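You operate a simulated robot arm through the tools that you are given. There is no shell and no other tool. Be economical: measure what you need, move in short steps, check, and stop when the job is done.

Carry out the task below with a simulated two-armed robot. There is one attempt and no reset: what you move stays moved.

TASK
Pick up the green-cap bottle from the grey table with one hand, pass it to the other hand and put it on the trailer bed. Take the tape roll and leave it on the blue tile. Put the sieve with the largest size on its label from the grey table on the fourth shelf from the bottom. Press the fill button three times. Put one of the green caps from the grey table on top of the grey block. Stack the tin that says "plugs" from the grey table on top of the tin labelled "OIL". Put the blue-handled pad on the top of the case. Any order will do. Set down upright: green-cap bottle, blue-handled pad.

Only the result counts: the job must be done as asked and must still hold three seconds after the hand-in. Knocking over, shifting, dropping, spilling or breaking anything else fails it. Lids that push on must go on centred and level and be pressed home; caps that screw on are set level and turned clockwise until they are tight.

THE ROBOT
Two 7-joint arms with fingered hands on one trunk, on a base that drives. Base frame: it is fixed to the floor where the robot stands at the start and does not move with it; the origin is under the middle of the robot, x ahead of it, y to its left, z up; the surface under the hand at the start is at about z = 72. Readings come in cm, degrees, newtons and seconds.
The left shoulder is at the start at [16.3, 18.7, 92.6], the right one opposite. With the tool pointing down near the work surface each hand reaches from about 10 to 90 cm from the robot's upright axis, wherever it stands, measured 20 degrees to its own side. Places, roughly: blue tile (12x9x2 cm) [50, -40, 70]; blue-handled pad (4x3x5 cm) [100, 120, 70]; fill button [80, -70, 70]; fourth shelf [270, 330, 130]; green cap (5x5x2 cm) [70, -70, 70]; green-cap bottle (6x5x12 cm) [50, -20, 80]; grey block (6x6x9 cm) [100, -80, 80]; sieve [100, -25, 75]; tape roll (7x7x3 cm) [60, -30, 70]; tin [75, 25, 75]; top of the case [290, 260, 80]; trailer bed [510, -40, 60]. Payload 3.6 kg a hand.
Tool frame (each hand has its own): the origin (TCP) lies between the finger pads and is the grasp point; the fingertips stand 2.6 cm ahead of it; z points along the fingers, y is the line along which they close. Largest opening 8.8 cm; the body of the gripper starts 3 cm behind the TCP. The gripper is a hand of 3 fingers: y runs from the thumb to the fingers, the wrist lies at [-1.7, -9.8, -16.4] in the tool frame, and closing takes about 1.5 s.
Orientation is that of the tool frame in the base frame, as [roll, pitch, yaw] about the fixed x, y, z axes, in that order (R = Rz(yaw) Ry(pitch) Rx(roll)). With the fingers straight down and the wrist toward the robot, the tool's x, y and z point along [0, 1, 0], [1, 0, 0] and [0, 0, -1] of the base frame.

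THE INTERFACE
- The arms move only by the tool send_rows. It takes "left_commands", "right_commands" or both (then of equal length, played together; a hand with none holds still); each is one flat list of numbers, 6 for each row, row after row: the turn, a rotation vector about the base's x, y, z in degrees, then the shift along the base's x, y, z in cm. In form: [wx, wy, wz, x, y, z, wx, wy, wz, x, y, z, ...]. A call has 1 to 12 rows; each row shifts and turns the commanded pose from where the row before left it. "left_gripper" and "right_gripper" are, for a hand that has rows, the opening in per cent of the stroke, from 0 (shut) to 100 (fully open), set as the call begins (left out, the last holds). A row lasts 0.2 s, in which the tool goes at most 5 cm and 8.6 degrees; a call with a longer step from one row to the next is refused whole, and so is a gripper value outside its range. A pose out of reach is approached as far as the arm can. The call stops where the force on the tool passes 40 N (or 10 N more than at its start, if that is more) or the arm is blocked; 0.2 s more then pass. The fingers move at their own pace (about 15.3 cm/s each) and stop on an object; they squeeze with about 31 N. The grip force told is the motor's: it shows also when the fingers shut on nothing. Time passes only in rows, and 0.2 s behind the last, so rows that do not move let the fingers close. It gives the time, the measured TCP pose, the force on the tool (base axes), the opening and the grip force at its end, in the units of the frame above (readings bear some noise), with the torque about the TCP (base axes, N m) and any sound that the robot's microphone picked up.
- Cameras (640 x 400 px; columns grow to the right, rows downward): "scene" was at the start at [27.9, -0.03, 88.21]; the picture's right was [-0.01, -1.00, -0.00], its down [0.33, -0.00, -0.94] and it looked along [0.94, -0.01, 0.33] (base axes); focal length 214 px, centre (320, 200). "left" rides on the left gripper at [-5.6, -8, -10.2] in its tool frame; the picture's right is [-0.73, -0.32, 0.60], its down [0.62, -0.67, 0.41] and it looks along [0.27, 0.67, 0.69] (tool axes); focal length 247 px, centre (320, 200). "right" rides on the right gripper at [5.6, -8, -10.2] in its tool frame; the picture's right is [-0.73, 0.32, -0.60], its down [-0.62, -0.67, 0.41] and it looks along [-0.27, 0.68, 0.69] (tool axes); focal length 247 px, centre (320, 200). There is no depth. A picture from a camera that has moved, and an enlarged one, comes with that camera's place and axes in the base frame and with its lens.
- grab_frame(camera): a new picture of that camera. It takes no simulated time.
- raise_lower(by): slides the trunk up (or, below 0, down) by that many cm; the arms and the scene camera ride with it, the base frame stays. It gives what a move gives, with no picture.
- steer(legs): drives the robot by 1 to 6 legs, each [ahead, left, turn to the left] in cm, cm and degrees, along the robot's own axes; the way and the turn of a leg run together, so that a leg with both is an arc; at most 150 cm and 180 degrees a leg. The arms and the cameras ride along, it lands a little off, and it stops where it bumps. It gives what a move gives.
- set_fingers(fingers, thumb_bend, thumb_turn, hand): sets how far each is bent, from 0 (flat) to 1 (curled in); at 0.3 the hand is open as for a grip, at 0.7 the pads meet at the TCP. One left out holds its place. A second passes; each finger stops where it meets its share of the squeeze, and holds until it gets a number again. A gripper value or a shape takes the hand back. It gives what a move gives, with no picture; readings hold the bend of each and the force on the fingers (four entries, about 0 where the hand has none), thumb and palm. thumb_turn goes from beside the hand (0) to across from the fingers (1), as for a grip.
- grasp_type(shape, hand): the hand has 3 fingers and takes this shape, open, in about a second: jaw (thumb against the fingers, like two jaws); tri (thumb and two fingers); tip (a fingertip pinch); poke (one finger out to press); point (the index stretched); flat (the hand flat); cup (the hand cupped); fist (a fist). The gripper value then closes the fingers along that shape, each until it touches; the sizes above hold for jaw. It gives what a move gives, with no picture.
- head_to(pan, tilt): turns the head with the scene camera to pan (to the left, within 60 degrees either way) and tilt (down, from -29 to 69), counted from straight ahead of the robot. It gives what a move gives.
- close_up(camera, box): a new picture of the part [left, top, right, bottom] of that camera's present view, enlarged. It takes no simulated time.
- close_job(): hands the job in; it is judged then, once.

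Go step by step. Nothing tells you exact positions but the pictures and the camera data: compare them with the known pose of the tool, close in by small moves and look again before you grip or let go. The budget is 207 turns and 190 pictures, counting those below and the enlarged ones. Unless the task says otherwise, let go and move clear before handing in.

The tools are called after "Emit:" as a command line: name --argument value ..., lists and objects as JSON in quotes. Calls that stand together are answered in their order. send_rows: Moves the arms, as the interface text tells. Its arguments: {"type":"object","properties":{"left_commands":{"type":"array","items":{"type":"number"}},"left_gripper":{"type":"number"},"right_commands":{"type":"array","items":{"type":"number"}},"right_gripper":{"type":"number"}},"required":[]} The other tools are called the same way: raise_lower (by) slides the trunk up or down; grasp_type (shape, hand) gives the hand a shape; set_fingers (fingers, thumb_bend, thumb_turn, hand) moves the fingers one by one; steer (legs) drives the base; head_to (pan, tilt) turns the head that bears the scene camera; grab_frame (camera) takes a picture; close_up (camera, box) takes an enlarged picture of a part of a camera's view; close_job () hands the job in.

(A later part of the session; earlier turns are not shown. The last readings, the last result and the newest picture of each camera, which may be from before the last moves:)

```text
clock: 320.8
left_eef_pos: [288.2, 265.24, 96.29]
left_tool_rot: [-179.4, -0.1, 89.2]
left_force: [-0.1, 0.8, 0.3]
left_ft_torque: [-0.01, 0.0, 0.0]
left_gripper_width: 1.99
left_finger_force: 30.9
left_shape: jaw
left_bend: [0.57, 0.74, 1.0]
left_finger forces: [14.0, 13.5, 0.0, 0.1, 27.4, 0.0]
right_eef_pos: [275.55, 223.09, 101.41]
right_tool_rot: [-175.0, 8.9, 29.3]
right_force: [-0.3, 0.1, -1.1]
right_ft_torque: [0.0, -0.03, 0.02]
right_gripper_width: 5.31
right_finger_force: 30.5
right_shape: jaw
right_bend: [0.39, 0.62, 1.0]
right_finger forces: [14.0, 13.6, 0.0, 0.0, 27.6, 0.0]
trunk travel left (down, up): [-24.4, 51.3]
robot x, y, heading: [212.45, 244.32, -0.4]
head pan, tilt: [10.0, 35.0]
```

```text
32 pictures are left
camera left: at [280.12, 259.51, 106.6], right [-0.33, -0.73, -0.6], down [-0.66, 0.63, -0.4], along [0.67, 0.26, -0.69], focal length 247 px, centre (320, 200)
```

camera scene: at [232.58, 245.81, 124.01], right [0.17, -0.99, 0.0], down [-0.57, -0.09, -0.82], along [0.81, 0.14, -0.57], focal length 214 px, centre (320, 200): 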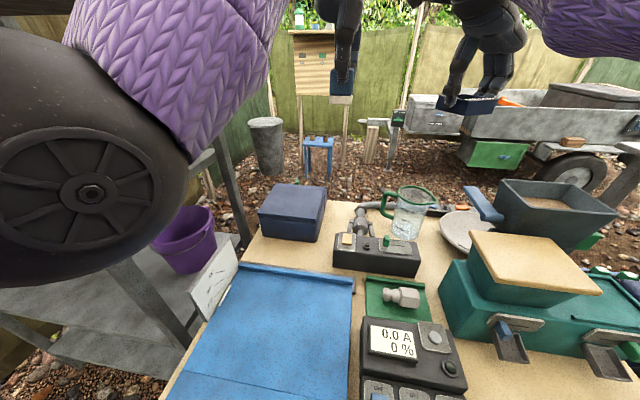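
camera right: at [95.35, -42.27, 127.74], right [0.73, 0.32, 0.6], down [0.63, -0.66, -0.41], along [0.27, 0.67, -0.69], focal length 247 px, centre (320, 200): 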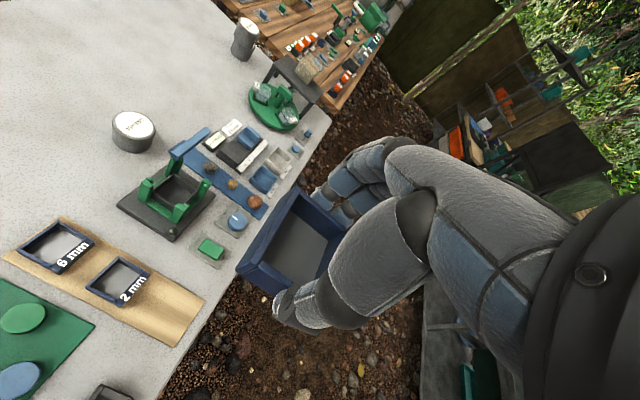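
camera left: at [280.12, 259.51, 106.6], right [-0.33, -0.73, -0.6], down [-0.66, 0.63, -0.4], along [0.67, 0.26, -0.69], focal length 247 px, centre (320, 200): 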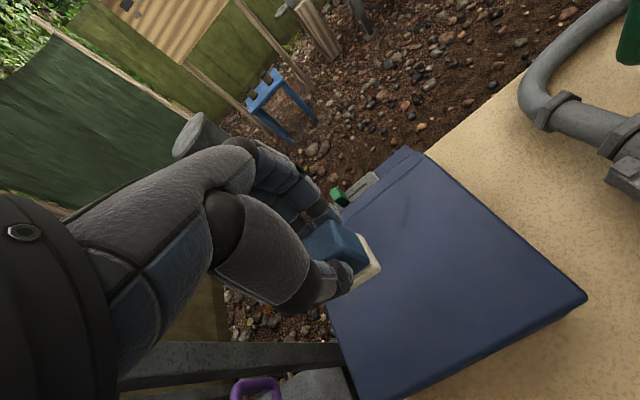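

The pad is over the lid (lid spans ≈x 281–303, y 254–274). Lower.

Emit:
send_rows --left_commands '[0, 0, 0, 1, -0.3, -4, 0, 0, 0, 1, -0.2, -3.5, 0, 0, 0, 0, 0, -2.5, 0, 0, 0, 0, 0, -1, 0, 0, 0, 0, 0, 0]'

Emit:
grab_frame --camera "left"

Emit:
close_up --camera "scene" --box '[200, 80, 400, 240]'

```text
clock: 321.7
left_eef_pos: [290.64, 264.59, 87.84]
left_tool_rot: [178.0, 0.1, 89.3]
left_force: [-1.8, 0.5, 19.1]
left_ft_torque: [-0.03, 0.18, 0.02]
left_gripper_width: 2.22
left_finger_force: 31.2
left_shape: jaw
left_bend: [0.57, 0.75, 1.0]
left_finger forces: [14.8, 15.8, 0.0, 0.0, 33.1, 0.1]
right_eef_pos: [275.5, 223.01, 101.4]
right_tool_rot: [-175.1, 8.9, 29.2]
right_force: [0.0, -0.8, -0.6]
right_ft_torque: [0.03, -0.01, -0.02]
right_gripper_width: 5.28
right_finger_force: 31.0
right_shape: jaw
right_bend: [0.39, 0.62, 1.0]
right_finger forces: [14.0, 13.6, 0.0, 0.0, 27.7, 0.0]
trunk travel left (down, up): [-24.4, 51.3]
robot x, y, heading: [212.28, 244.4, -0.3]
head pan, tilt: [10.0, 35.0]
stopped in row 4 (left hand): the force on the tool passed its limit at 44 N (the readings are from after the stop); the commanded pose is now the measured one
```

```text
31 pictures are left
camera left: at [282.26, 259.01, 97.74], right [-0.31, -0.73, -0.61], down [-0.64, 0.63, -0.44], along [0.7, 0.26, -0.66], focal length 247 px, centre (320, 200)
```

left: 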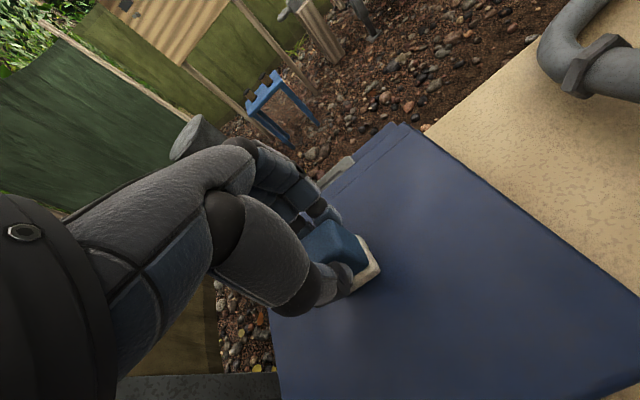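

```text
2.50 times, centred on (300, 160) of scene
camera zoom: at [237.75, 245.77, 98.33], right [0.17, -0.99, 0.0], down [-0.57, -0.1, -0.82], along [0.81, 0.14, -0.57], focal length 536 px, centre (370, 300)
```

zoom: 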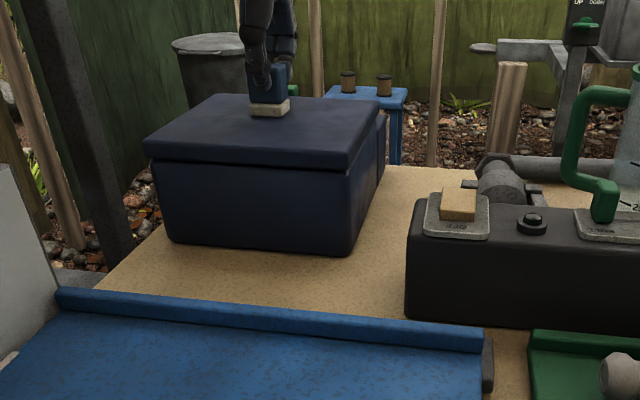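

Contact — the pad sits flat on the lid. Ease off and release, then rise.

Emit:
send_rows --left_commands '[0, 0, 0, 0, 0, 0.2, 0, 0, 0, 0, 0, 0]'

Emit:
send_rows --left_commands '[0, 0, 0, 0, 0, 0, 0, 0, 0, 0, 0, 0, 0, 0, 0, 0, 0, 0, 0, 0, 0, 0, 0, 0]' --left_gripper 70

Emit:
send_rows --left_commands '[0, 0, 0, 0, 0, 2, 0, 0, 0, 0, 0, 4, 0, 0, 0, 0, 0, 4.5, 0, 0, 0, 0, 0, 4.5]'

Emit:
close_up --camera "scene" --box '[200, 80, 400, 240]'

```text
clock: 322.3
left_eef_pos: [290.56, 264.66, 87.85]
left_tool_rot: [178.2, 0.0, 89.3]
left_force: [5.8, 1.4, 20.7]
left_ft_torque: [0.02, -0.12, 0.0]
left_gripper_width: 2.25
left_finger_force: 30.4
left_shape: jaw
left_bend: [0.56, 0.76, 1.0]
left_finger forces: [17.4, 18.6, 0.0, 0.0, 30.0, 0.0]
right_eef_pos: [275.39, 222.98, 101.6]
right_tool_rot: [-175.1, 8.7, 29.3]
right_force: [-0.9, -0.3, 0.1]
right_ft_torque: [0.02, 0.01, 0.0]
right_gripper_width: 5.29
right_finger_force: 30.8
right_shape: jaw
right_bend: [0.39, 0.62, 1.0]
right_finger forces: [14.0, 13.6, 0.0, 0.0, 27.7, 0.0]
trunk travel left (down, up): [-24.4, 51.3]
robot x, y, heading: [212.59, 244.44, -0.3]
head pan, tilt: [10.0, 35.0]
```

```text
clock: 323.3
left_eef_pos: [290.48, 264.58, 87.18]
left_tool_rot: [178.9, 0.1, 89.3]
left_force: [0.1, -0.1, -0.6]
left_ft_torque: [-0.01, 0.02, 0.0]
left_gripper_width: 6.13
left_finger_force: 0.0
left_shape: jaw
left_bend: [0.36, 0.56, 0.99]
left_finger forces: [0.0, 0.1, 0.0, 0.0, 0.1, 0.0]
right_eef_pos: [275.52, 223.12, 101.52]
right_tool_rot: [-175.1, 8.8, 29.2]
right_force: [0.0, -0.3, 0.6]
right_ft_torque: [0.0, 0.03, 0.01]
right_gripper_width: 5.3
right_finger_force: 30.9
right_shape: jaw
right_bend: [0.39, 0.62, 1.0]
right_finger forces: [14.1, 13.7, 0.0, 0.1, 27.8, 0.1]
trunk travel left (down, up): [-24.4, 51.3]
robot x, y, heading: [212.05, 244.26, -0.3]
head pan, tilt: [10.0, 35.0]
```

```text
clock: 324.3
left_eef_pos: [290.42, 264.58, 102.32]
left_tool_rot: [178.8, 0.0, 89.3]
left_force: [-0.1, 0.0, -0.9]
left_ft_torque: [-0.03, 0.03, -0.01]
left_gripper_width: 6.11
left_finger_force: 0.2
left_shape: jaw
left_bend: [0.36, 0.56, 0.99]
left_finger forces: [0.0, 0.0, 0.1, 0.0, 0.0, 0.1]
right_eef_pos: [275.56, 223.02, 101.58]
right_tool_rot: [-175.2, 9.0, 29.3]
right_force: [-0.2, 0.1, -0.5]
right_ft_torque: [0.01, -0.03, -0.01]
right_gripper_width: 5.29
right_finger_force: 31.2
right_shape: jaw
right_bend: [0.39, 0.62, 1.0]
right_finger forces: [14.0, 13.6, 0.0, 0.0, 27.6, 0.0]
trunk travel left (down, up): [-24.4, 51.3]
robot x, y, heading: [212.42, 244.31, -0.4]
head pan, tilt: [10.0, 35.0]
```

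```text
2.50 times, centred on (300, 160) of scene
camera zoom: at [237.76, 245.77, 98.33], right [0.17, -0.99, 0.0], down [-0.57, -0.1, -0.82], along [0.81, 0.14, -0.57], focal length 536 px, centre (370, 300)
```

zoom: 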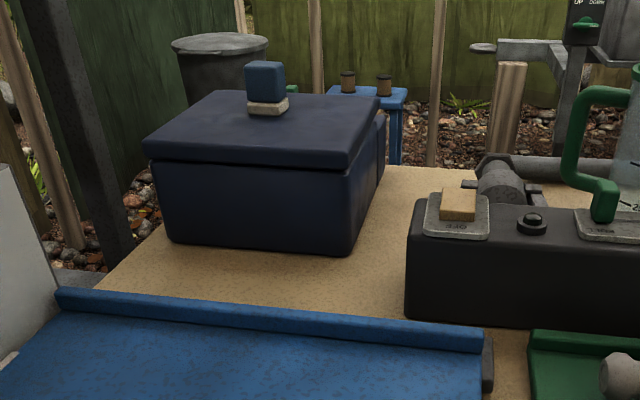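

The pad stands upright on the case. Now I back off, straighten the sieve and look for the rack's shelves.

Emit:
steer --legs '[[-35, 0, 0]]'

Emit:
send_rows --right_commands '[0, -5, 0, -2, 0, 3, 0, -5, 0, -2, 0, 3]' --left_commands '[0, 0, 0, -4, -1, 2, 0, 0, 0, -4, -1, 2]'

Emit:
raise_lower --by 30

Emit:
head_to --pan 45 --tilt 5

Emit:
grab_frame --camera "scene"

```text
clock: 326.5
left_eef_pos: [256.75, 265.12, 102.33]
left_tool_rot: [178.7, -0.1, 89.6]
left_force: [0.8, 0.9, -0.3]
left_ft_torque: [-0.01, -0.05, 0.01]
left_gripper_width: 6.14
left_finger_force: 0.0
left_shape: jaw
left_bend: [0.36, 0.56, 0.99]
left_finger forces: [0.0, 0.1, 0.0, 0.1, 0.0, 0.0]
right_eef_pos: [241.74, 223.48, 101.53]
right_tool_rot: [-175.1, 8.8, 29.7]
right_force: [-1.2, 0.5, -0.8]
right_ft_torque: [0.0, -0.05, 0.0]
right_gripper_width: 5.29
right_finger_force: 30.3
right_shape: jaw
right_bend: [0.39, 0.62, 1.0]
right_finger forces: [14.0, 13.6, 0.0, 0.1, 27.7, 0.1]
trunk travel left (down, up): [-24.4, 51.3]
robot x, y, heading: [179.04, 244.23, 0.1]
head pan, tilt: [10.0, 35.0]
```

```text
clock: 327.1
left_eef_pos: [248.62, 263.22, 106.0]
left_tool_rot: [178.8, 0.0, 89.5]
left_force: [0.3, -0.2, 0.7]
left_ft_torque: [0.0, -0.01, 0.05]
left_gripper_width: 6.16
left_finger_force: 0.0
left_shape: jaw
left_bend: [0.35, 0.56, 0.99]
left_finger forces: [0.0, 0.0, 0.1, 0.1, 0.1, 0.1]
right_eef_pos: [240.21, 221.71, 106.62]
right_tool_rot: [179.9, 0.1, 29.3]
right_force: [0.4, 1.1, 0.6]
right_ft_torque: [-0.01, -0.01, 0.0]
right_gripper_width: 5.3
right_finger_force: 31.0
right_shape: jaw
right_bend: [0.39, 0.62, 1.0]
right_finger forces: [13.9, 13.7, 0.0, 0.0, 27.7, 0.0]
right hand out of reach, approached as far as the arm can: row 1, 2
trunk travel left (down, up): [-24.4, 51.3]
robot x, y, heading: [178.8, 244.71, -0.3]
head pan, tilt: [10.0, 35.0]
```

```text
clock: 330.1
left_eef_pos: [248.59, 263.11, 136.13]
left_tool_rot: [179.0, 0.0, 89.6]
left_force: [0.3, 0.4, -0.7]
left_ft_torque: [0.03, 0.03, 0.04]
left_gripper_width: 6.13
left_finger_force: 0.1
left_shape: jaw
left_bend: [0.35, 0.56, 0.99]
left_finger forces: [0.0, 0.1, 0.0, 0.1, 0.0, 0.0]
right_eef_pos: [240.1, 221.83, 136.61]
right_tool_rot: [-180.0, 0.2, 29.2]
right_force: [0.5, 0.8, -0.7]
right_ft_torque: [-0.03, -0.01, -0.01]
right_gripper_width: 5.28
right_finger_force: 31.7
right_shape: jaw
right_bend: [0.39, 0.62, 1.0]
right_finger forces: [14.0, 13.8, 0.1, 0.0, 27.7, 0.0]
trunk travel left (down, up): [-54.4, 21.3]
robot x, y, heading: [178.69, 244.44, -0.2]
head pan, tilt: [10.0, 35.0]
```

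```text
clock: 331.1
left_eef_pos: [248.77, 263.24, 136.11]
left_tool_rot: [178.9, -0.1, 89.6]
left_force: [0.0, 0.6, -0.1]
left_ft_torque: [-0.02, -0.02, 0.0]
left_gripper_width: 6.13
left_finger_force: 0.1
left_shape: jaw
left_bend: [0.35, 0.56, 0.99]
left_finger forces: [0.1, 0.0, 0.0, 0.0, 0.1, 0.0]
right_eef_pos: [240.14, 221.87, 136.59]
right_tool_rot: [-180.0, 0.2, 29.2]
right_force: [0.5, -0.3, 0.7]
right_ft_torque: [-0.02, 0.02, 0.02]
right_gripper_width: 5.28
right_finger_force: 31.2
right_shape: jaw
right_bend: [0.39, 0.62, 1.0]
right_finger forces: [14.0, 13.8, 0.0, 0.0, 27.7, 0.1]
trunk travel left (down, up): [-54.4, 21.3]
robot x, y, heading: [179.08, 244.53, -0.2]
head pan, tilt: [45.0, 5.0]
```

```text
28 pictures are left
camera scene: at [198.48, 251.04, 135.0], right [0.71, -0.71, 0.0], down [-0.06, -0.06, -1.0], along [0.71, 0.7, -0.09], focal length 214 px, centre (320, 200)
```

scene: 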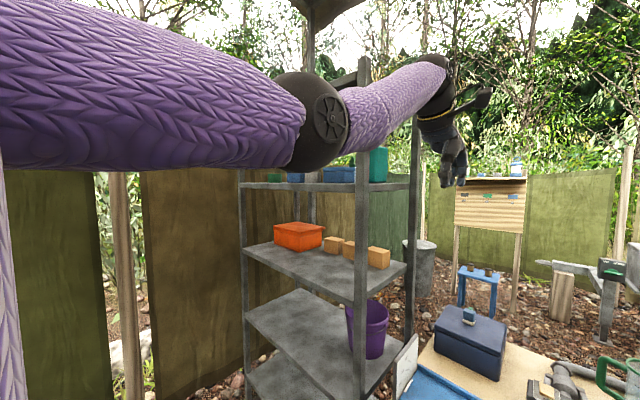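

The rack's front is at x≈254 (y 289–364); the fourth shelf from the bottom is the one with the teal boxes at z≈130. I move in front of it.

Emit:
steer --legs '[[-18, 0, 0], [0, 90, 0]]'

Emit:
head_to --pan 0 --tilt -3

Emit:
grab_frame --camera "scene"

```text
clock: 337.0
left_eef_pos: [231.57, 351.67, 136.3]
left_tool_rot: [178.8, 0.0, 88.5]
left_force: [-0.4, 0.2, 0.3]
left_ft_torque: [0.03, -0.01, -0.02]
left_gripper_width: 6.15
left_finger_force: 0.1
left_shape: jaw
left_bend: [0.35, 0.56, 0.99]
left_finger forces: [0.1, 0.0, 0.0, 0.1, 0.1, 0.1]
right_eef_pos: [222.36, 310.49, 136.56]
right_tool_rot: [-180.0, 0.2, 28.2]
right_force: [-0.4, 0.1, -1.2]
right_ft_torque: [-0.03, 0.03, -0.01]
right_gripper_width: 5.28
right_finger_force: 30.6
right_shape: jaw
right_bend: [0.39, 0.62, 1.0]
right_finger forces: [13.9, 13.6, 0.0, 0.1, 27.8, 0.0]
trunk travel left (down, up): [-54.4, 21.3]
robot x, y, heading: [161.43, 334.39, -1.2]
head pan, tilt: [45.0, 5.0]
```

```text
clock: 338.1
left_eef_pos: [231.56, 351.51, 136.09]
left_tool_rot: [178.7, 0.0, 88.7]
left_force: [-0.5, -0.6, -0.3]
left_ft_torque: [-0.03, 0.02, -0.01]
left_gripper_width: 6.13
left_finger_force: 0.1
left_shape: jaw
left_bend: [0.35, 0.56, 0.99]
left_finger forces: [0.0, 0.0, 0.1, 0.1, 0.1, 0.1]
right_eef_pos: [222.38, 310.54, 136.52]
right_tool_rot: [180.0, 0.2, 28.2]
right_force: [0.2, -0.3, -0.3]
right_ft_torque: [-0.01, 0.0, 0.01]
right_gripper_width: 5.29
right_finger_force: 31.6
right_shape: jaw
right_bend: [0.39, 0.62, 1.0]
right_finger forces: [14.0, 13.6, 0.0, 0.1, 27.8, 0.1]
trunk travel left (down, up): [-54.4, 21.3]
robot x, y, heading: [161.01, 334.36, -1.2]
head pan, tilt: [0.0, -3.0]
```

```text
27 pictures are left
camera scene: at [183.33, 333.93, 136.27], right [-0.02, -1.0, 0.0], down [0.05, 0.0, -1.0], along [1.0, -0.02, 0.05], focal length 214 px, centre (320, 200)
```

scene: 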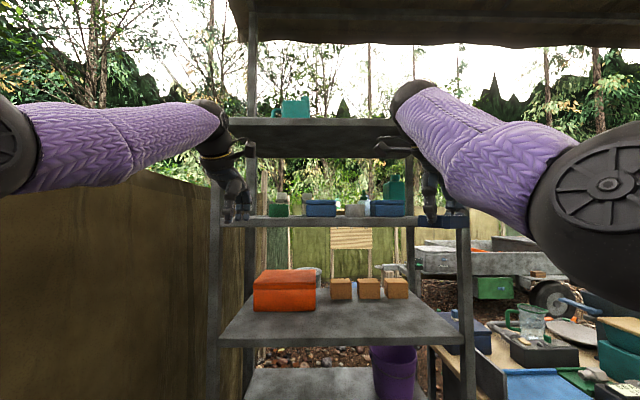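

Shelf 4 front edge is at z≈132, with a few boxes on it. I raise the trunk to see its surface.

Emit:
raise_lower --by 18

Emit:
head_to --pan 0 --tilt 15

Emit:
grab_frame --camera "scene"

```text
clock: 340.1
left_eef_pos: [231.54, 351.7, 154.14]
left_tool_rot: [178.9, 0.0, 88.7]
left_force: [-0.1, 0.0, 0.2]
left_ft_torque: [0.0, -0.02, -0.02]
left_gripper_width: 6.1
left_finger_force: 0.1
left_shape: jaw
left_bend: [0.35, 0.56, 0.99]
left_finger forces: [0.0, 0.0, 0.2, 0.1, 0.0, 0.0]
right_eef_pos: [222.28, 310.57, 154.63]
right_tool_rot: [-180.0, 0.2, 28.2]
right_force: [0.0, -0.6, -0.3]
right_ft_torque: [0.0, 0.01, 0.01]
right_gripper_width: 5.29
right_finger_force: 31.1
right_shape: jaw
right_bend: [0.39, 0.62, 1.0]
right_finger forces: [14.1, 13.6, 0.0, 0.1, 27.6, 0.0]
trunk travel left (down, up): [-72.4, 3.3]
robot x, y, heading: [161.23, 334.25, -1.0]
head pan, tilt: [0.0, -3.0]
```

```text
clock: 340.9
left_eef_pos: [231.52, 351.51, 154.15]
left_tool_rot: [178.8, 0.0, 88.6]
left_force: [1.1, 0.8, -1.0]
left_ft_torque: [0.0, -0.01, 0.01]
left_gripper_width: 6.12
left_finger_force: 0.1
left_shape: jaw
left_bend: [0.35, 0.56, 0.99]
left_finger forces: [0.0, 0.0, 0.0, 0.0, 0.0, 0.0]
right_eef_pos: [222.37, 310.54, 154.48]
right_tool_rot: [179.9, 0.1, 28.2]
right_force: [0.2, -0.5, -0.6]
right_ft_torque: [-0.05, -0.01, 0.0]
right_gripper_width: 5.29
right_finger_force: 31.1
right_shape: jaw
right_bend: [0.39, 0.62, 1.0]
right_finger forces: [14.0, 13.7, 0.1, 0.0, 27.7, 0.1]
trunk travel left (down, up): [-72.4, 3.3]
robot x, y, heading: [161.15, 333.99, -1.4]
head pan, tilt: [0.0, 15.0]
```

```text
26 pictures are left
camera scene: at [183.52, 333.91, 151.56], right [-0.02, -1.0, 0.0], down [-0.26, 0.01, -0.97], along [0.97, -0.02, -0.26], focal length 214 px, centre (320, 200)
```

scene: 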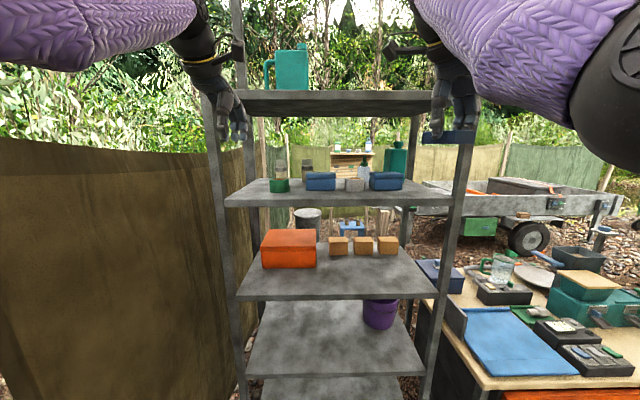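

Shelf 4: surface z≈134.3, front edge x≈251, free in front; items stand from x≈263. I rotate the sieve hand to nominal yaw and lower it to 142, retract the left hand.

Emit:
send_rows --right_commands '[0, 0, 7.6, -0.8, 0.2, -1.5, 0, 0, 7.6, -0.8, 0.2, -1.5, 0, 0, 7.6, -0.8, 0.2, -1.5, 0, 0, 7.6, -0.8, 0.2, -1.5, 0, 0, 7.6, -0.8, 0.2, -1.5, 0, 0, 7.6, -0.8, 0.2, -1.5, 0, 0, 7.6, -0.8, 0.2, -1.5, 0, 0, 7.6, -0.8, 0.2, -1.5]' --left_commands '[0, 0, 0, -3, 0, 0, 0, 0, 0, -3, 0, 0, 0, 0, 0, -3, 0, 0, 0, 0, 0, -3, 0, 0, 0, 0, 0, -3, 0, 0, 0, 0, 0, -3, 0, 0, 0, 0, 0, -3, 0, 0, 0, 0, 0, -3, 0, 0]'

Emit:
steer --legs '[[0, 22, 1.4], [14, 0, 0]]'

Emit:
grab_frame --camera "right"

```text
clock: 342.7
left_eef_pos: [212.8, 351.58, 151.16]
left_tool_rot: [178.7, 0.0, 88.7]
left_force: [-0.1, 0.0, -0.3]
left_ft_torque: [-0.01, -0.02, -0.01]
left_gripper_width: 6.16
left_finger_force: 0.1
left_shape: jaw
left_bend: [0.35, 0.56, 0.99]
left_finger forces: [0.1, 0.1, 0.0, 0.1, 0.0, 0.0]
left hand out of reach, approached as far as the arm can: row 6, 7, 8
right_eef_pos: [215.72, 311.98, 142.66]
right_tool_rot: [179.9, 0.0, 89.1]
right_force: [0.1, -1.2, 0.1]
right_ft_torque: [0.01, -0.01, -0.01]
right_gripper_width: 5.29
right_finger_force: 30.5
right_shape: jaw
right_bend: [0.39, 0.62, 1.0]
right_finger forces: [14.1, 13.7, 0.0, 0.0, 27.8, 0.0]
trunk travel left (down, up): [-72.4, 3.3]
robot x, y, heading: [160.99, 334.05, -0.9]
head pan, tilt: [0.0, 15.0]
```

```text
clock: 344.3
left_eef_pos: [212.8, 371.93, 151.18]
left_tool_rot: [178.7, -0.2, 89.7]
left_force: [-0.5, 0.2, -0.4]
left_ft_torque: [-0.03, 0.02, 0.02]
left_gripper_width: 6.15
left_finger_force: 0.0
left_shape: jaw
left_bend: [0.35, 0.56, 0.99]
left_finger forces: [0.0, 0.0, 0.0, 0.1, 0.1, 0.1]
right_eef_pos: [216.57, 332.27, 142.61]
right_tool_rot: [-179.9, -0.1, 90.3]
right_force: [0.6, -1.6, -0.3]
right_ft_torque: [0.05, -0.04, 0.02]
right_gripper_width: 5.26
right_finger_force: 31.2
right_shape: jaw
right_bend: [0.39, 0.62, 1.0]
right_finger forces: [14.0, 13.8, 0.1, 0.0, 27.7, 0.1]
trunk travel left (down, up): [-72.4, 3.3]
robot x, y, heading: [160.97, 353.82, -0.1]
head pan, tilt: [0.0, 15.0]
stopped in leg 1: the robot was blocked; the commanded pose is now the measured one
```

```text
25 pictures are left
camera right: at [208.45, 337.96, 152.8], right [0.32, -0.73, 0.6], down [-0.66, -0.63, -0.41], along [0.68, -0.26, -0.69], focal length 247 px, centre (320, 200)
```

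right: 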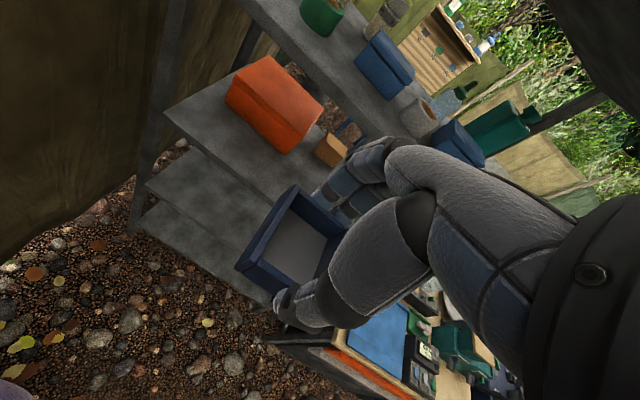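

Blocked slightly on the left; I step 3 cm right and go ahead.

Emit:
steer --legs '[[0, -3, 0], [15, 0, 0]]'

Emit:
grab_frame --camera "right"

Emit:
grab_frame --camera "scene"

```text
clock: 346.1
left_eef_pos: [227.4, 369.58, 151.19]
left_tool_rot: [178.7, 0.1, 89.9]
left_force: [0.0, 0.1, -0.2]
left_ft_torque: [0.0, 0.0, 0.0]
left_gripper_width: 6.15
left_finger_force: 0.2
left_shape: jaw
left_bend: [0.35, 0.56, 0.99]
left_finger forces: [0.1, 0.0, 0.0, 0.0, 0.0, 0.0]
right_eef_pos: [231.36, 329.83, 142.8]
right_tool_rot: [179.9, 0.2, 90.2]
right_force: [0.6, 0.0, -0.4]
right_ft_torque: [-0.02, 0.01, -0.02]
right_gripper_width: 5.28
right_finger_force: 31.3
right_shape: jaw
right_bend: [0.39, 0.62, 1.0]
right_finger forces: [14.0, 13.7, 0.0, 0.0, 27.7, 0.1]
trunk travel left (down, up): [-72.4, 3.3]
robot x, y, heading: [176.29, 350.7, 0.0]
head pan, tilt: [0.0, 15.0]
```

```text
24 pictures are left
camera right: at [223.28, 335.63, 152.94], right [0.32, -0.73, 0.6], down [-0.66, -0.63, -0.41], along [0.68, -0.27, -0.69], focal length 247 px, centre (320, 200)
```

right: 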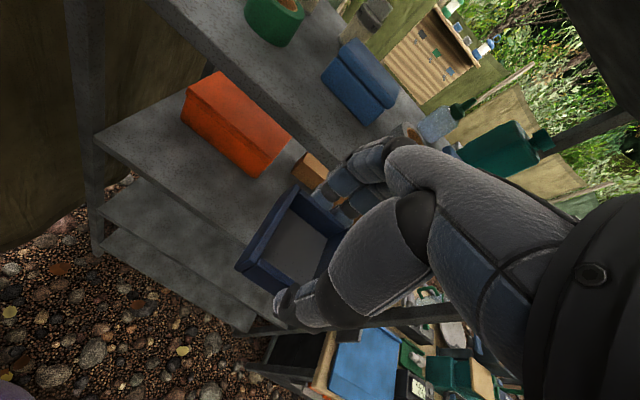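

```text
23 pictures are left
camera scene: at [198.61, 351.03, 151.59], right [0.0, -1.0, 0.0], down [-0.26, 0.0, -0.97], along [0.97, 0.0, -0.26], focal length 214 px, centre (320, 200)
```

scene: 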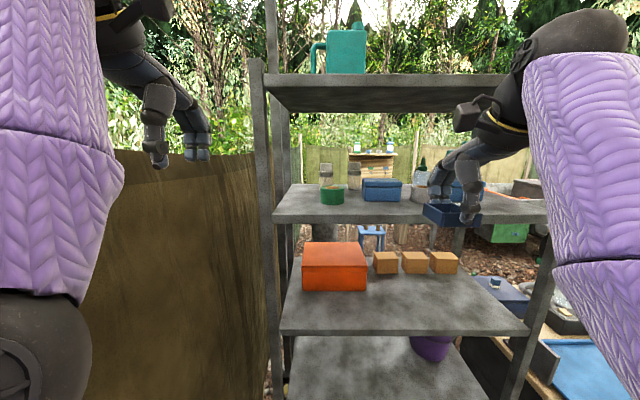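

I'll set the sieve at the free left part of shelf 4, ≈[255,357]. Drive 7 ahead, move the hand across in front of the rack.

Emit:
steer --legs '[[7, -2, 0]]'

Emit:
send_rows --right_commands '[0, 0, 0, 0, 4.2, 0, 0, 0, 0, 0, 4.2, 0, 0, 0, 0, 0, 4.2, 0, 0, 0, 0, 0, 4.2, 0, 0, 0, 0, 0, 4.2, 0, 0, -3, 0, 0, 4.2, 0, 0, -3, 0, 0, 4, 0]' --left_commands '[0, 0, 0, -2, 2, 0, 0, 0, 0, -2, 2, 0, 0, 0, 0, -2, 2, 0, 0, 0, 0, 0, 0, 0, 0, 0, 0, 0, 0, 0, 0, 0, 0, 0, 0, 0, 0, 0, 0, 0, 0, 0]'

Emit:
grab_frame --camera "right"

Emit:
grab_frame --camera "scene"

```text
clock: 347.2
left_eef_pos: [234.75, 367.34, 151.18]
left_tool_rot: [178.7, 0.0, 90.0]
left_force: [0.0, 0.0, -0.2]
left_ft_torque: [-0.03, -0.02, 0.01]
left_gripper_width: 6.14
left_finger_force: 0.0
left_shape: jaw
left_bend: [0.35, 0.56, 0.99]
left_finger forces: [0.0, 0.0, 0.0, 0.0, 0.0, 0.0]
right_eef_pos: [238.44, 327.92, 142.7]
right_tool_rot: [180.0, 0.1, 90.3]
right_force: [-0.3, 0.3, 0.5]
right_ft_torque: [-0.03, 0.02, 0.0]
right_gripper_width: 5.26
right_finger_force: 31.2
right_shape: jaw
right_bend: [0.39, 0.62, 1.0]
right_finger forces: [14.0, 13.7, 0.0, 0.1, 27.7, 0.0]
trunk travel left (down, up): [-72.4, 3.3]
robot x, y, heading: [183.24, 349.09, 0.4]
head pan, tilt: [0.0, 15.0]
```

```text
clock: 348.8
left_eef_pos: [232.57, 374.1, 148.65]
left_tool_rot: [178.7, 0.0, 89.8]
left_force: [-0.2, 0.6, 0.5]
left_ft_torque: [0.0, -0.01, -0.02]
left_gripper_width: 6.13
left_finger_force: 0.0
left_shape: jaw
left_bend: [0.35, 0.56, 0.99]
left_finger forces: [0.0, 0.0, 0.0, 0.1, 0.1, 0.0]
left hand out of reach, approached as far as the arm can: row 1, 2, 3
right_eef_pos: [238.48, 357.36, 142.22]
right_tool_rot: [174.1, 0.1, 90.4]
right_force: [0.3, 0.1, -0.3]
right_ft_torque: [0.0, -0.03, 0.0]
right_gripper_width: 5.29
right_finger_force: 30.9
right_shape: jaw
right_bend: [0.39, 0.63, 1.0]
right_finger forces: [13.9, 13.7, 0.0, 0.1, 27.7, 0.0]
trunk travel left (down, up): [-72.4, 3.3]
robot x, y, heading: [183.63, 349.04, 0.1]
head pan, tilt: [0.0, 15.0]
```

```text
22 pictures are left
camera right: at [229.44, 363.08, 151.61], right [0.26, -0.73, 0.63], down [-0.62, -0.63, -0.48], along [0.74, -0.26, -0.61], focal length 247 px, centre (320, 200)
```

right: 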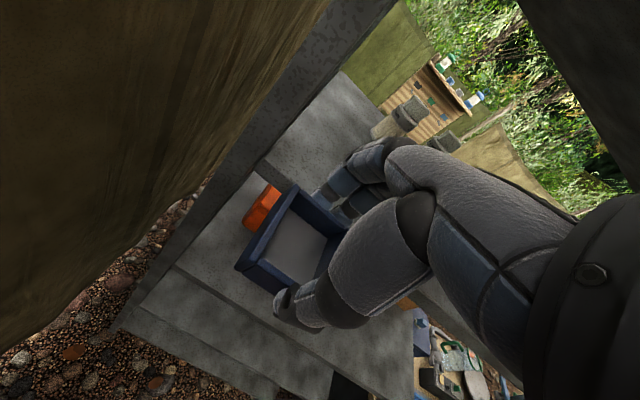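

```text
21 pictures are left
camera scene: at [205.81, 349.14, 151.56], right [0.0, -1.0, 0.0], down [-0.26, 0.0, -0.97], along [0.97, 0.0, -0.26], focal length 214 px, centre (320, 200)
```

scene: 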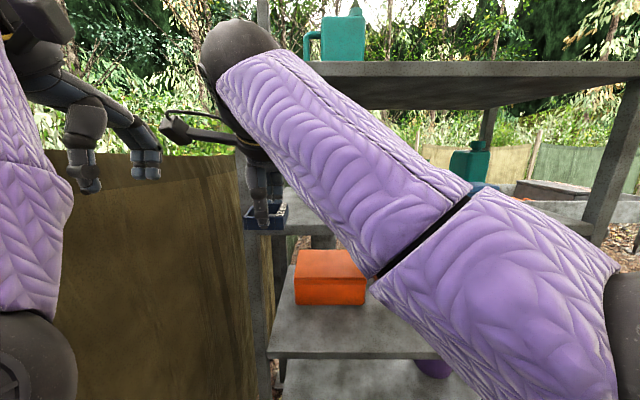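

The spot is too close to the left post; shift to y≈353.5 and move inward.

Emit:
send_rows --right_commands '[0, 0, 0, 0, -3.8, 0.3, 0, 0, 0, 4, 0, 0, 0, 0, 0, 4, 0, 0, 0, 0, 0, 3, 0, 0, 0, 0, 0, 0, 0, 0]'

Emit:
grab_frame --camera "right"

Emit:
grab_frame --camera "left"

```text
clock: 350.0
left_eef_pos: [232.46, 374.04, 148.67]
left_tool_rot: [178.6, 0.0, 89.9]
left_force: [0.7, -0.2, -0.4]
left_ft_torque: [-0.01, -0.03, -0.04]
left_gripper_width: 6.16
left_finger_force: 0.0
left_shape: jaw
left_bend: [0.35, 0.56, 0.99]
left_finger forces: [0.0, 0.1, 0.1, 0.1, 0.0, 0.1]
right_eef_pos: [249.46, 353.41, 143.06]
right_tool_rot: [173.9, 0.1, 90.3]
right_force: [0.3, 1.1, -0.9]
right_ft_torque: [-0.01, -0.03, -0.02]
right_gripper_width: 5.26
right_finger_force: 31.2
right_shape: jaw
right_bend: [0.39, 0.63, 1.0]
right_finger forces: [14.0, 13.6, 0.0, 0.1, 27.7, 0.0]
trunk travel left (down, up): [-72.4, 3.3]
robot x, y, heading: [183.23, 349.29, 0.3]
head pan, tilt: [0.0, 15.0]
```

```text
20 pictures are left
camera right: at [240.4, 358.99, 152.37], right [0.26, -0.73, 0.63], down [-0.61, -0.63, -0.48], along [0.75, -0.26, -0.61], focal length 247 px, centre (320, 200)
```

right: 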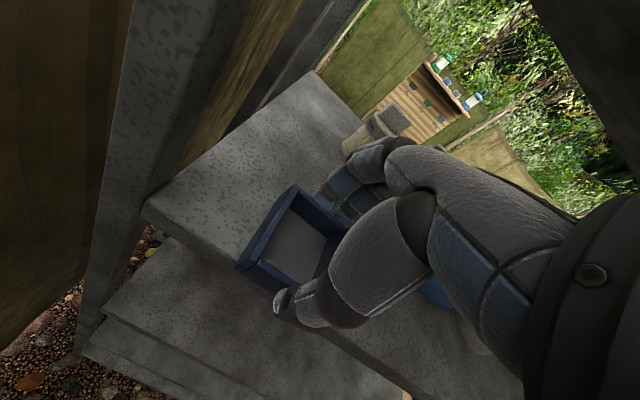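

```text
19 pictures are left
camera left: at [224.27, 368.22, 158.74], right [-0.3, -0.73, -0.61], down [-0.65, 0.62, -0.43], along [0.69, 0.27, -0.67], focal length 247 px, centre (320, 200)
```

left: 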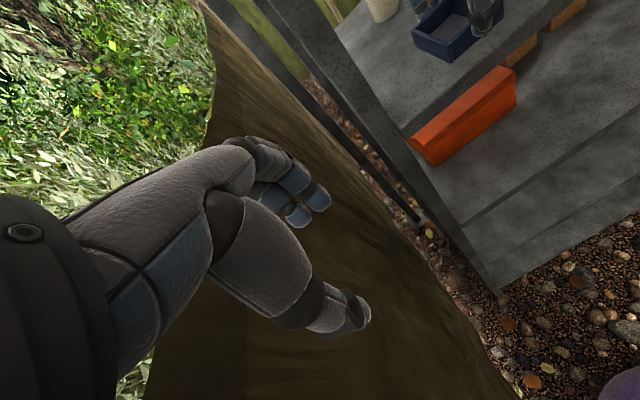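

Shelf edge x≈249.5 confirmed. Move in 5.5 cm and lower.

Emit:
send_rows --right_commands '[0, 0, 0, 2.8, 0, 0, 0, 0, 0, 2.8, 0, 0, 0, 0, 0, 0, 0, -1.2, 0, 0, 0, 0, 0, -1, 0, 0, 0, 0, 0, 0]'

Emit:
grab_frame --camera "right"

Emit:
close_up --camera "left" --box '[340, 0, 600, 140]'

```text
clock: 351.2
left_eef_pos: [232.58, 374.0, 148.75]
left_tool_rot: [178.6, 0.0, 89.9]
left_force: [0.2, -0.4, 0.0]
left_ft_torque: [0.0, -0.02, 0.0]
left_gripper_width: 6.15
left_finger_force: 0.1
left_shape: jaw
left_bend: [0.35, 0.56, 0.99]
left_finger forces: [0.0, 0.0, 0.1, 0.0, 0.0, 0.1]
right_eef_pos: [250.35, 352.6, 140.39]
right_tool_rot: [174.1, 0.2, 90.3]
right_force: [-2.0, 0.1, -0.6]
right_ft_torque: [-0.03, -0.04, -0.02]
right_gripper_width: 5.24
right_finger_force: 31.0
right_shape: jaw
right_bend: [0.39, 0.63, 1.0]
right_finger forces: [13.9, 13.7, 0.0, 0.0, 27.5, 0.1]
right hand out of reach, approached as far as the arm can: row 1, 2
trunk travel left (down, up): [-72.4, 3.3]
robot x, y, heading: [183.51, 348.91, 0.4]
head pan, tilt: [0.0, 15.0]
```

```text
18 pictures are left
camera right: at [241.27, 358.21, 149.62], right [0.26, -0.73, 0.63], down [-0.61, -0.63, -0.48], along [0.75, -0.27, -0.61], focal length 247 px, centre (320, 200)
```

right: 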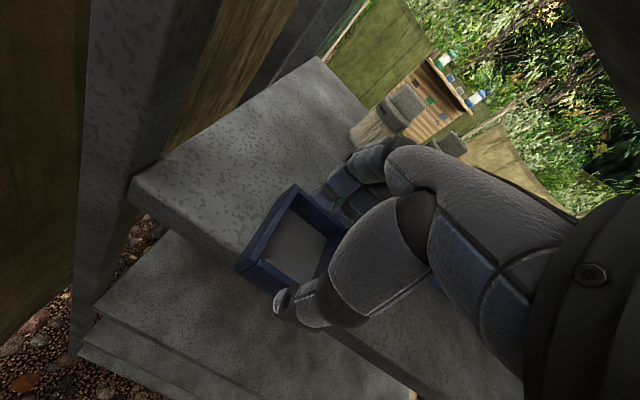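

```text
2.46 times, centred on (470, 70) of left
camera zoom: at [224.25, 368.19, 158.75], right [-0.3, -0.73, -0.61], down [-0.65, 0.62, -0.43], along [0.69, 0.27, -0.67], focal length 608 px, centre (-49, 520)
```

zoom: 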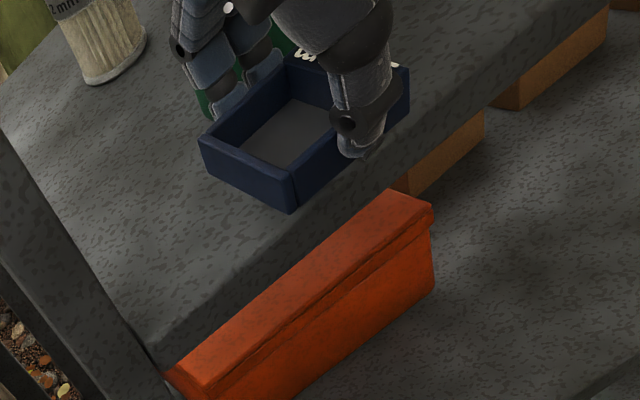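

Reach-limited in x; I lift slightly and drive 5 cm ahead instead.

Emit:
send_rows --right_commands '[0, 0, 0, 0, 0.5, 1.2, 0, 0, 0, 0, 0, 0]'

Emit:
steer --legs '[[5, 0, 0]]'

Emit:
close_up --camera "left" --box '[340, 0, 600, 140]'

Emit:
grab_frame --camera "right"

```text
clock: 351.8
left_eef_pos: [232.57, 373.81, 148.68]
left_tool_rot: [178.6, -0.1, 89.9]
left_force: [0.4, 0.3, -0.8]
left_ft_torque: [-0.04, -0.02, 0.03]
left_gripper_width: 6.14
left_finger_force: 0.0
left_shape: jaw
left_bend: [0.35, 0.56, 0.99]
left_finger forces: [0.0, 0.0, 0.0, 0.0, 0.0, 0.0]
right_eef_pos: [250.11, 353.34, 140.8]
right_tool_rot: [174.2, 0.2, 91.4]
right_force: [0.3, -1.2, 0.4]
right_ft_torque: [0.05, 0.0, 0.02]
right_gripper_width: 5.26
right_finger_force: 31.0
right_shape: jaw
right_bend: [0.39, 0.63, 1.0]
right_finger forces: [13.9, 13.7, 0.0, 0.0, 27.6, 0.0]
right hand out of reach, approached as far as the arm can: row 1
trunk travel left (down, up): [-72.4, 3.3]
robot x, y, heading: [183.36, 348.93, 0.2]
head pan, tilt: [0.0, 15.0]
```

```text
clock: 352.7
left_eef_pos: [237.15, 373.97, 148.85]
left_tool_rot: [178.4, 0.0, 89.9]
left_force: [-0.3, -0.3, -0.9]
left_ft_torque: [0.04, 0.02, 0.02]
left_gripper_width: 6.11
left_finger_force: 0.2
left_shape: jaw
left_bend: [0.35, 0.56, 0.99]
left_finger forces: [0.0, 0.1, 0.0, 0.1, 0.1, 0.1]
right_eef_pos: [254.8, 353.54, 141.02]
right_tool_rot: [174.0, 0.3, 91.4]
right_force: [-0.2, 0.0, -0.3]
right_ft_torque: [-0.02, 0.01, 0.0]
right_gripper_width: 5.24
right_finger_force: 31.5
right_shape: jaw
right_bend: [0.39, 0.63, 1.0]
right_finger forces: [13.9, 13.7, 0.0, 0.0, 27.7, 0.0]
trunk travel left (down, up): [-72.4, 3.3]
robot x, y, heading: [188.27, 348.85, 0.5]
head pan, tilt: [0.0, 15.0]
```

```text
2.46 times, centred on (470, 70) of left
camera zoom: at [228.87, 368.21, 158.87], right [-0.3, -0.73, -0.61], down [-0.65, 0.62, -0.43], along [0.69, 0.27, -0.67], focal length 608 px, centre (-49, 520)
```

zoom: 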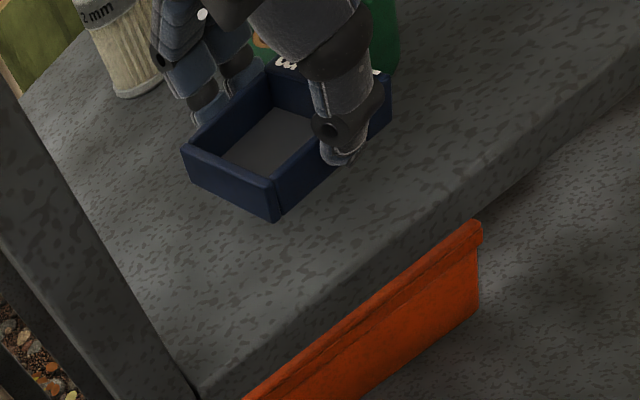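

```text
15 pictures are left
camera right: at [245.57, 359.05, 150.35], right [0.27, -0.73, 0.63], down [-0.6, -0.64, -0.48], along [0.75, -0.25, -0.61], focal length 247 px, centre (320, 200)
```

right: 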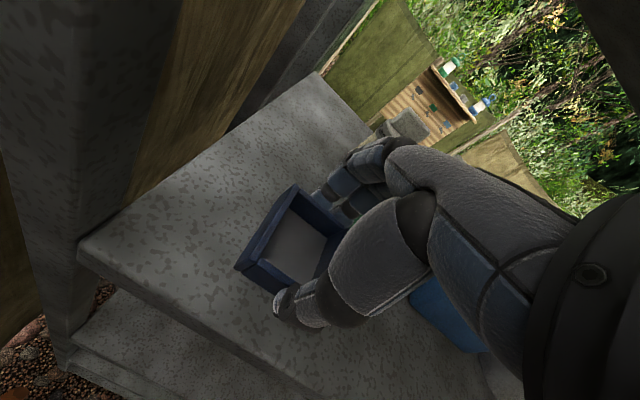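

Sieve is well inside. Lower to contact.

Emit:
send_rows --right_commands '[0, 0, 0, 0, 0, -0.6, 0, 0, 0, 0, 0, -0.5, 0, 0, 0, 0, 0, -0.3, 0, 0, 0, 0, 0, 0]'

Emit:
close_up --camera "left" --box '[340, 0, 600, 140]'

```text
clock: 353.7
left_eef_pos: [237.41, 373.99, 148.89]
left_tool_rot: [178.5, 0.0, 89.9]
left_force: [0.6, -0.5, 0.3]
left_ft_torque: [0.01, -0.03, 0.01]
left_gripper_width: 6.12
left_finger_force: 0.0
left_shape: jaw
left_bend: [0.35, 0.56, 0.99]
left_finger forces: [0.0, 0.1, 0.0, 0.0, 0.0, 0.1]
right_eef_pos: [254.92, 353.47, 139.56]
right_tool_rot: [174.0, 0.2, 91.3]
right_force: [0.1, 0.6, -0.1]
right_ft_torque: [0.04, -0.01, 0.0]
right_gripper_width: 5.26
right_finger_force: 30.8
right_shape: jaw
right_bend: [0.39, 0.63, 1.0]
right_finger forces: [13.9, 13.7, 0.0, 0.1, 27.8, 0.1]
trunk travel left (down, up): [-72.4, 3.3]
robot x, y, heading: [188.83, 348.79, 0.3]
head pan, tilt: [0.0, 15.0]
```

```text
2.46 times, centred on (470, 70) of left
camera zoom: at [229.07, 368.2, 158.81], right [-0.3, -0.73, -0.61], down [-0.65, 0.62, -0.43], along [0.69, 0.27, -0.67], focal length 608 px, centre (-49, 520)
```

zoom: 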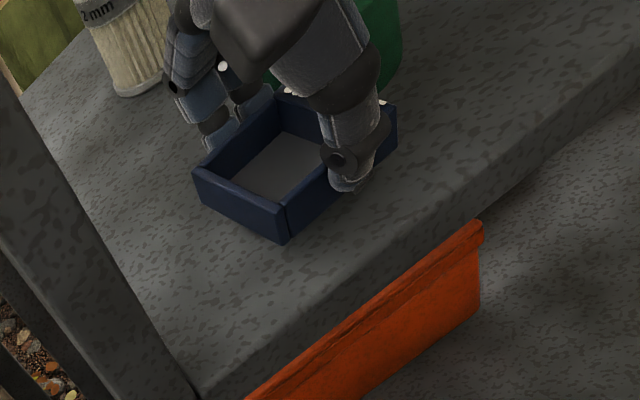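

Emit:
send_rows --right_commands '[0, 0, 0, 0, 0, -0.5, 0, 0, 0, 0, 0, -0.4, 0, 0, 0, 0, 0, 0]'

Emit:
close_up --camera "left" --box '[340, 0, 600, 140]'

```text
clock: 354.5
left_eef_pos: [237.63, 373.86, 148.81]
left_tool_rot: [178.6, -0.1, 90.0]
left_force: [0.8, 0.3, -0.2]
left_ft_torque: [0.04, 0.02, 0.01]
left_gripper_width: 6.14
left_finger_force: 0.0
left_shape: jaw
left_bend: [0.35, 0.56, 0.99]
left_finger forces: [0.1, 0.0, 0.0, 0.1, 0.0, 0.0]
right_eef_pos: [255.15, 353.5, 138.45]
right_tool_rot: [174.1, 0.2, 91.5]
right_force: [0.5, 0.5, -1.1]
right_ft_torque: [-0.02, 0.02, -0.01]
right_gripper_width: 5.27
right_finger_force: 31.1
right_shape: jaw
right_bend: [0.39, 0.63, 1.0]
right_finger forces: [13.9, 13.8, 0.0, 0.1, 27.7, 0.0]
trunk travel left (down, up): [-72.4, 3.3]
robot x, y, heading: [188.29, 348.63, 0.3]
head pan, tilt: [0.0, 15.0]
```

```text
2.46 times, centred on (470, 70) of left
camera zoom: at [229.34, 368.2, 158.74], right [-0.3, -0.73, -0.61], down [-0.65, 0.62, -0.43], along [0.69, 0.27, -0.67], focal length 608 px, centre (-49, 520)
```

zoom: 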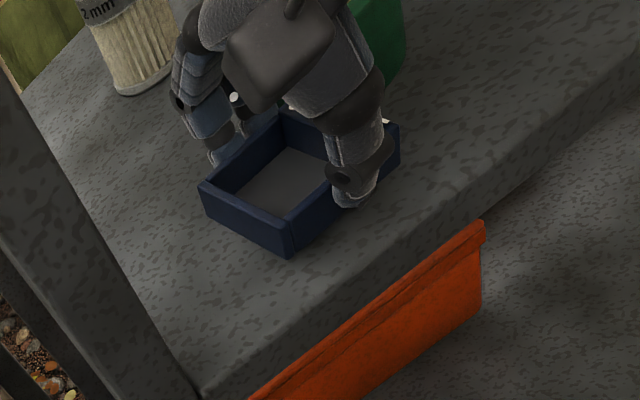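

Emit:
send_rows --right_commands '[0, 0, 0, 0, 0, -0.4, 0, 0, 0, 0, 0, -0.3, 0, 0, 0, 0, 0, 0]'

```text
clock: 355.3
left_eef_pos: [237.58, 373.96, 148.75]
left_tool_rot: [178.6, 0.0, 90.0]
left_force: [0.6, -0.7, -0.1]
left_ft_torque: [0.0, 0.02, -0.02]
left_gripper_width: 6.13
left_finger_force: 0.0
left_shape: jaw
left_bend: [0.35, 0.56, 0.99]
left_finger forces: [0.0, 0.0, 0.1, 0.0, 0.0, 0.0]
right_eef_pos: [255.05, 353.39, 137.88]
right_tool_rot: [174.1, 0.2, 91.5]
right_force: [-0.7, 0.0, -0.3]
right_ft_torque: [-0.01, -0.01, 0.0]
right_gripper_width: 5.28
right_finger_force: 31.4
right_shape: jaw
right_bend: [0.39, 0.63, 1.0]
right_finger forces: [14.0, 13.8, 0.1, 0.1, 27.7, 0.1]
trunk travel left (down, up): [-72.4, 3.3]
robot x, y, heading: [188.33, 349.12, 0.3]
head pan, tilt: [0.0, 15.0]
```

Emit:
send_rows --right_commands '[0, 0, 0, 0, 0, -0.4, 0, 0, 0, 0, 0, -0.3, 0, 0, 0, 0, 0, 0]'

Emit:
close_up --camera "left" --box '[340, 0, 600, 140]'

```text
clock: 356.1
left_eef_pos: [237.53, 373.87, 148.72]
left_tool_rot: [178.6, 0.1, 90.0]
left_force: [0.4, -1.0, 0.0]
left_ft_torque: [0.0, 0.0, -0.01]
left_gripper_width: 6.14
left_finger_force: 0.1
left_shape: jaw
left_bend: [0.35, 0.56, 0.99]
left_finger forces: [0.0, 0.1, 0.0, 0.0, 0.0, 0.1]
right_eef_pos: [255.07, 353.43, 137.7]
right_tool_rot: [173.9, 0.1, 91.5]
right_force: [0.8, 0.2, 4.5]
right_ft_torque: [-0.03, 0.07, 0.02]
right_gripper_width: 5.26
right_finger_force: 30.9
right_shape: jaw
right_bend: [0.39, 0.63, 1.0]
right_finger forces: [14.5, 15.2, 0.0, 0.0, 27.9, 0.1]
right hand out of reach, approached as far as the arm can: row 2
trunk travel left (down, up): [-72.4, 3.3]
robot x, y, heading: [188.59, 348.97, -0.0]
head pan, tilt: [0.0, 15.0]
```

```text
2.46 times, centred on (470, 70) of left
camera zoom: at [229.23, 368.2, 158.77], right [-0.3, -0.73, -0.61], down [-0.65, 0.62, -0.43], along [0.69, 0.27, -0.67], focal length 608 px, centre (-49, 520)
```

zoom: 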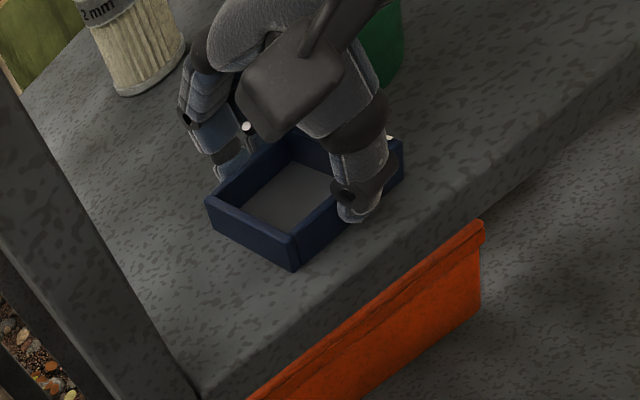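

Contact. Release, rise 5 cm and retreat outward.

Emit:
send_rows --right_commands '[0, 0, 0, 0, 0, 0, 0, 0, 0, 0, 0, 0, 0, 0, 0, 0, 0, 0, 0, 0, 0, 0, 0, 0]' --right_gripper 80

Emit:
send_rows --right_commands '[0, 0, 0, 0, 0, 1.5, 0, 0, 0, 0, 0, 2, 0, 0, 0, 0, 0, 2]'

Emit:
close_up --camera "left" --box '[340, 0, 600, 140]'

```text
clock: 357.1
left_eef_pos: [237.59, 373.86, 148.71]
left_tool_rot: [178.5, 0.0, 89.8]
left_force: [0.4, 0.0, 0.3]
left_ft_torque: [0.04, 0.03, -0.01]
left_gripper_width: 6.14
left_finger_force: 0.1
left_shape: jaw
left_bend: [0.35, 0.56, 0.99]
left_finger forces: [0.1, 0.0, 0.0, 0.0, 0.0, 0.0]
right_eef_pos: [255.01, 353.4, 137.54]
right_tool_rot: [174.0, 0.1, 91.5]
right_force: [0.8, -0.3, 0.6]
right_ft_torque: [0.02, -0.02, -0.04]
right_gripper_width: 7.03
right_finger_force: 0.1
right_shape: jaw
right_bend: [0.33, 0.47, 0.99]
right_finger forces: [0.1, 0.1, 0.1, 0.1, 0.0, 0.0]
trunk travel left (down, up): [-72.4, 3.3]
robot x, y, heading: [188.56, 348.69, 0.4]
head pan, tilt: [0.0, 15.0]
```

```text
clock: 357.9
left_eef_pos: [237.51, 373.85, 148.84]
left_tool_rot: [178.6, 0.0, 90.0]
left_force: [-1.5, -0.4, 0.3]
left_ft_torque: [0.0, 0.01, -0.02]
left_gripper_width: 6.16
left_finger_force: 0.0
left_shape: jaw
left_bend: [0.35, 0.56, 0.99]
left_finger forces: [0.1, 0.0, 0.1, 0.0, 0.0, 0.0]
right_eef_pos: [255.16, 353.5, 143.14]
right_tool_rot: [174.1, 0.3, 91.5]
right_force: [-0.5, -0.9, -0.4]
right_ft_torque: [0.0, 0.03, -0.05]
right_gripper_width: 6.99
right_finger_force: 0.0
right_shape: jaw
right_bend: [0.33, 0.47, 0.99]
right_finger forces: [0.2, 0.0, 0.0, 0.0, 0.1, 0.0]
trunk travel left (down, up): [-72.4, 3.3]
robot x, y, heading: [188.37, 348.69, 0.4]
head pan, tilt: [0.0, 15.0]
```

```text
2.46 times, centred on (470, 70) of left
camera zoom: at [229.25, 368.22, 158.76], right [-0.3, -0.73, -0.61], down [-0.65, 0.62, -0.43], along [0.69, 0.27, -0.67], focal length 608 px, centre (-49, 520)
```

zoom: 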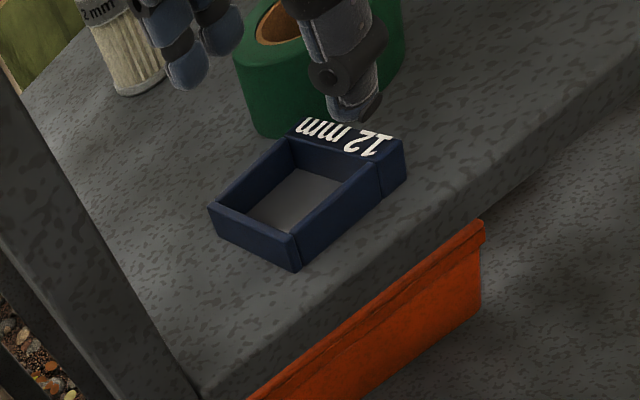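

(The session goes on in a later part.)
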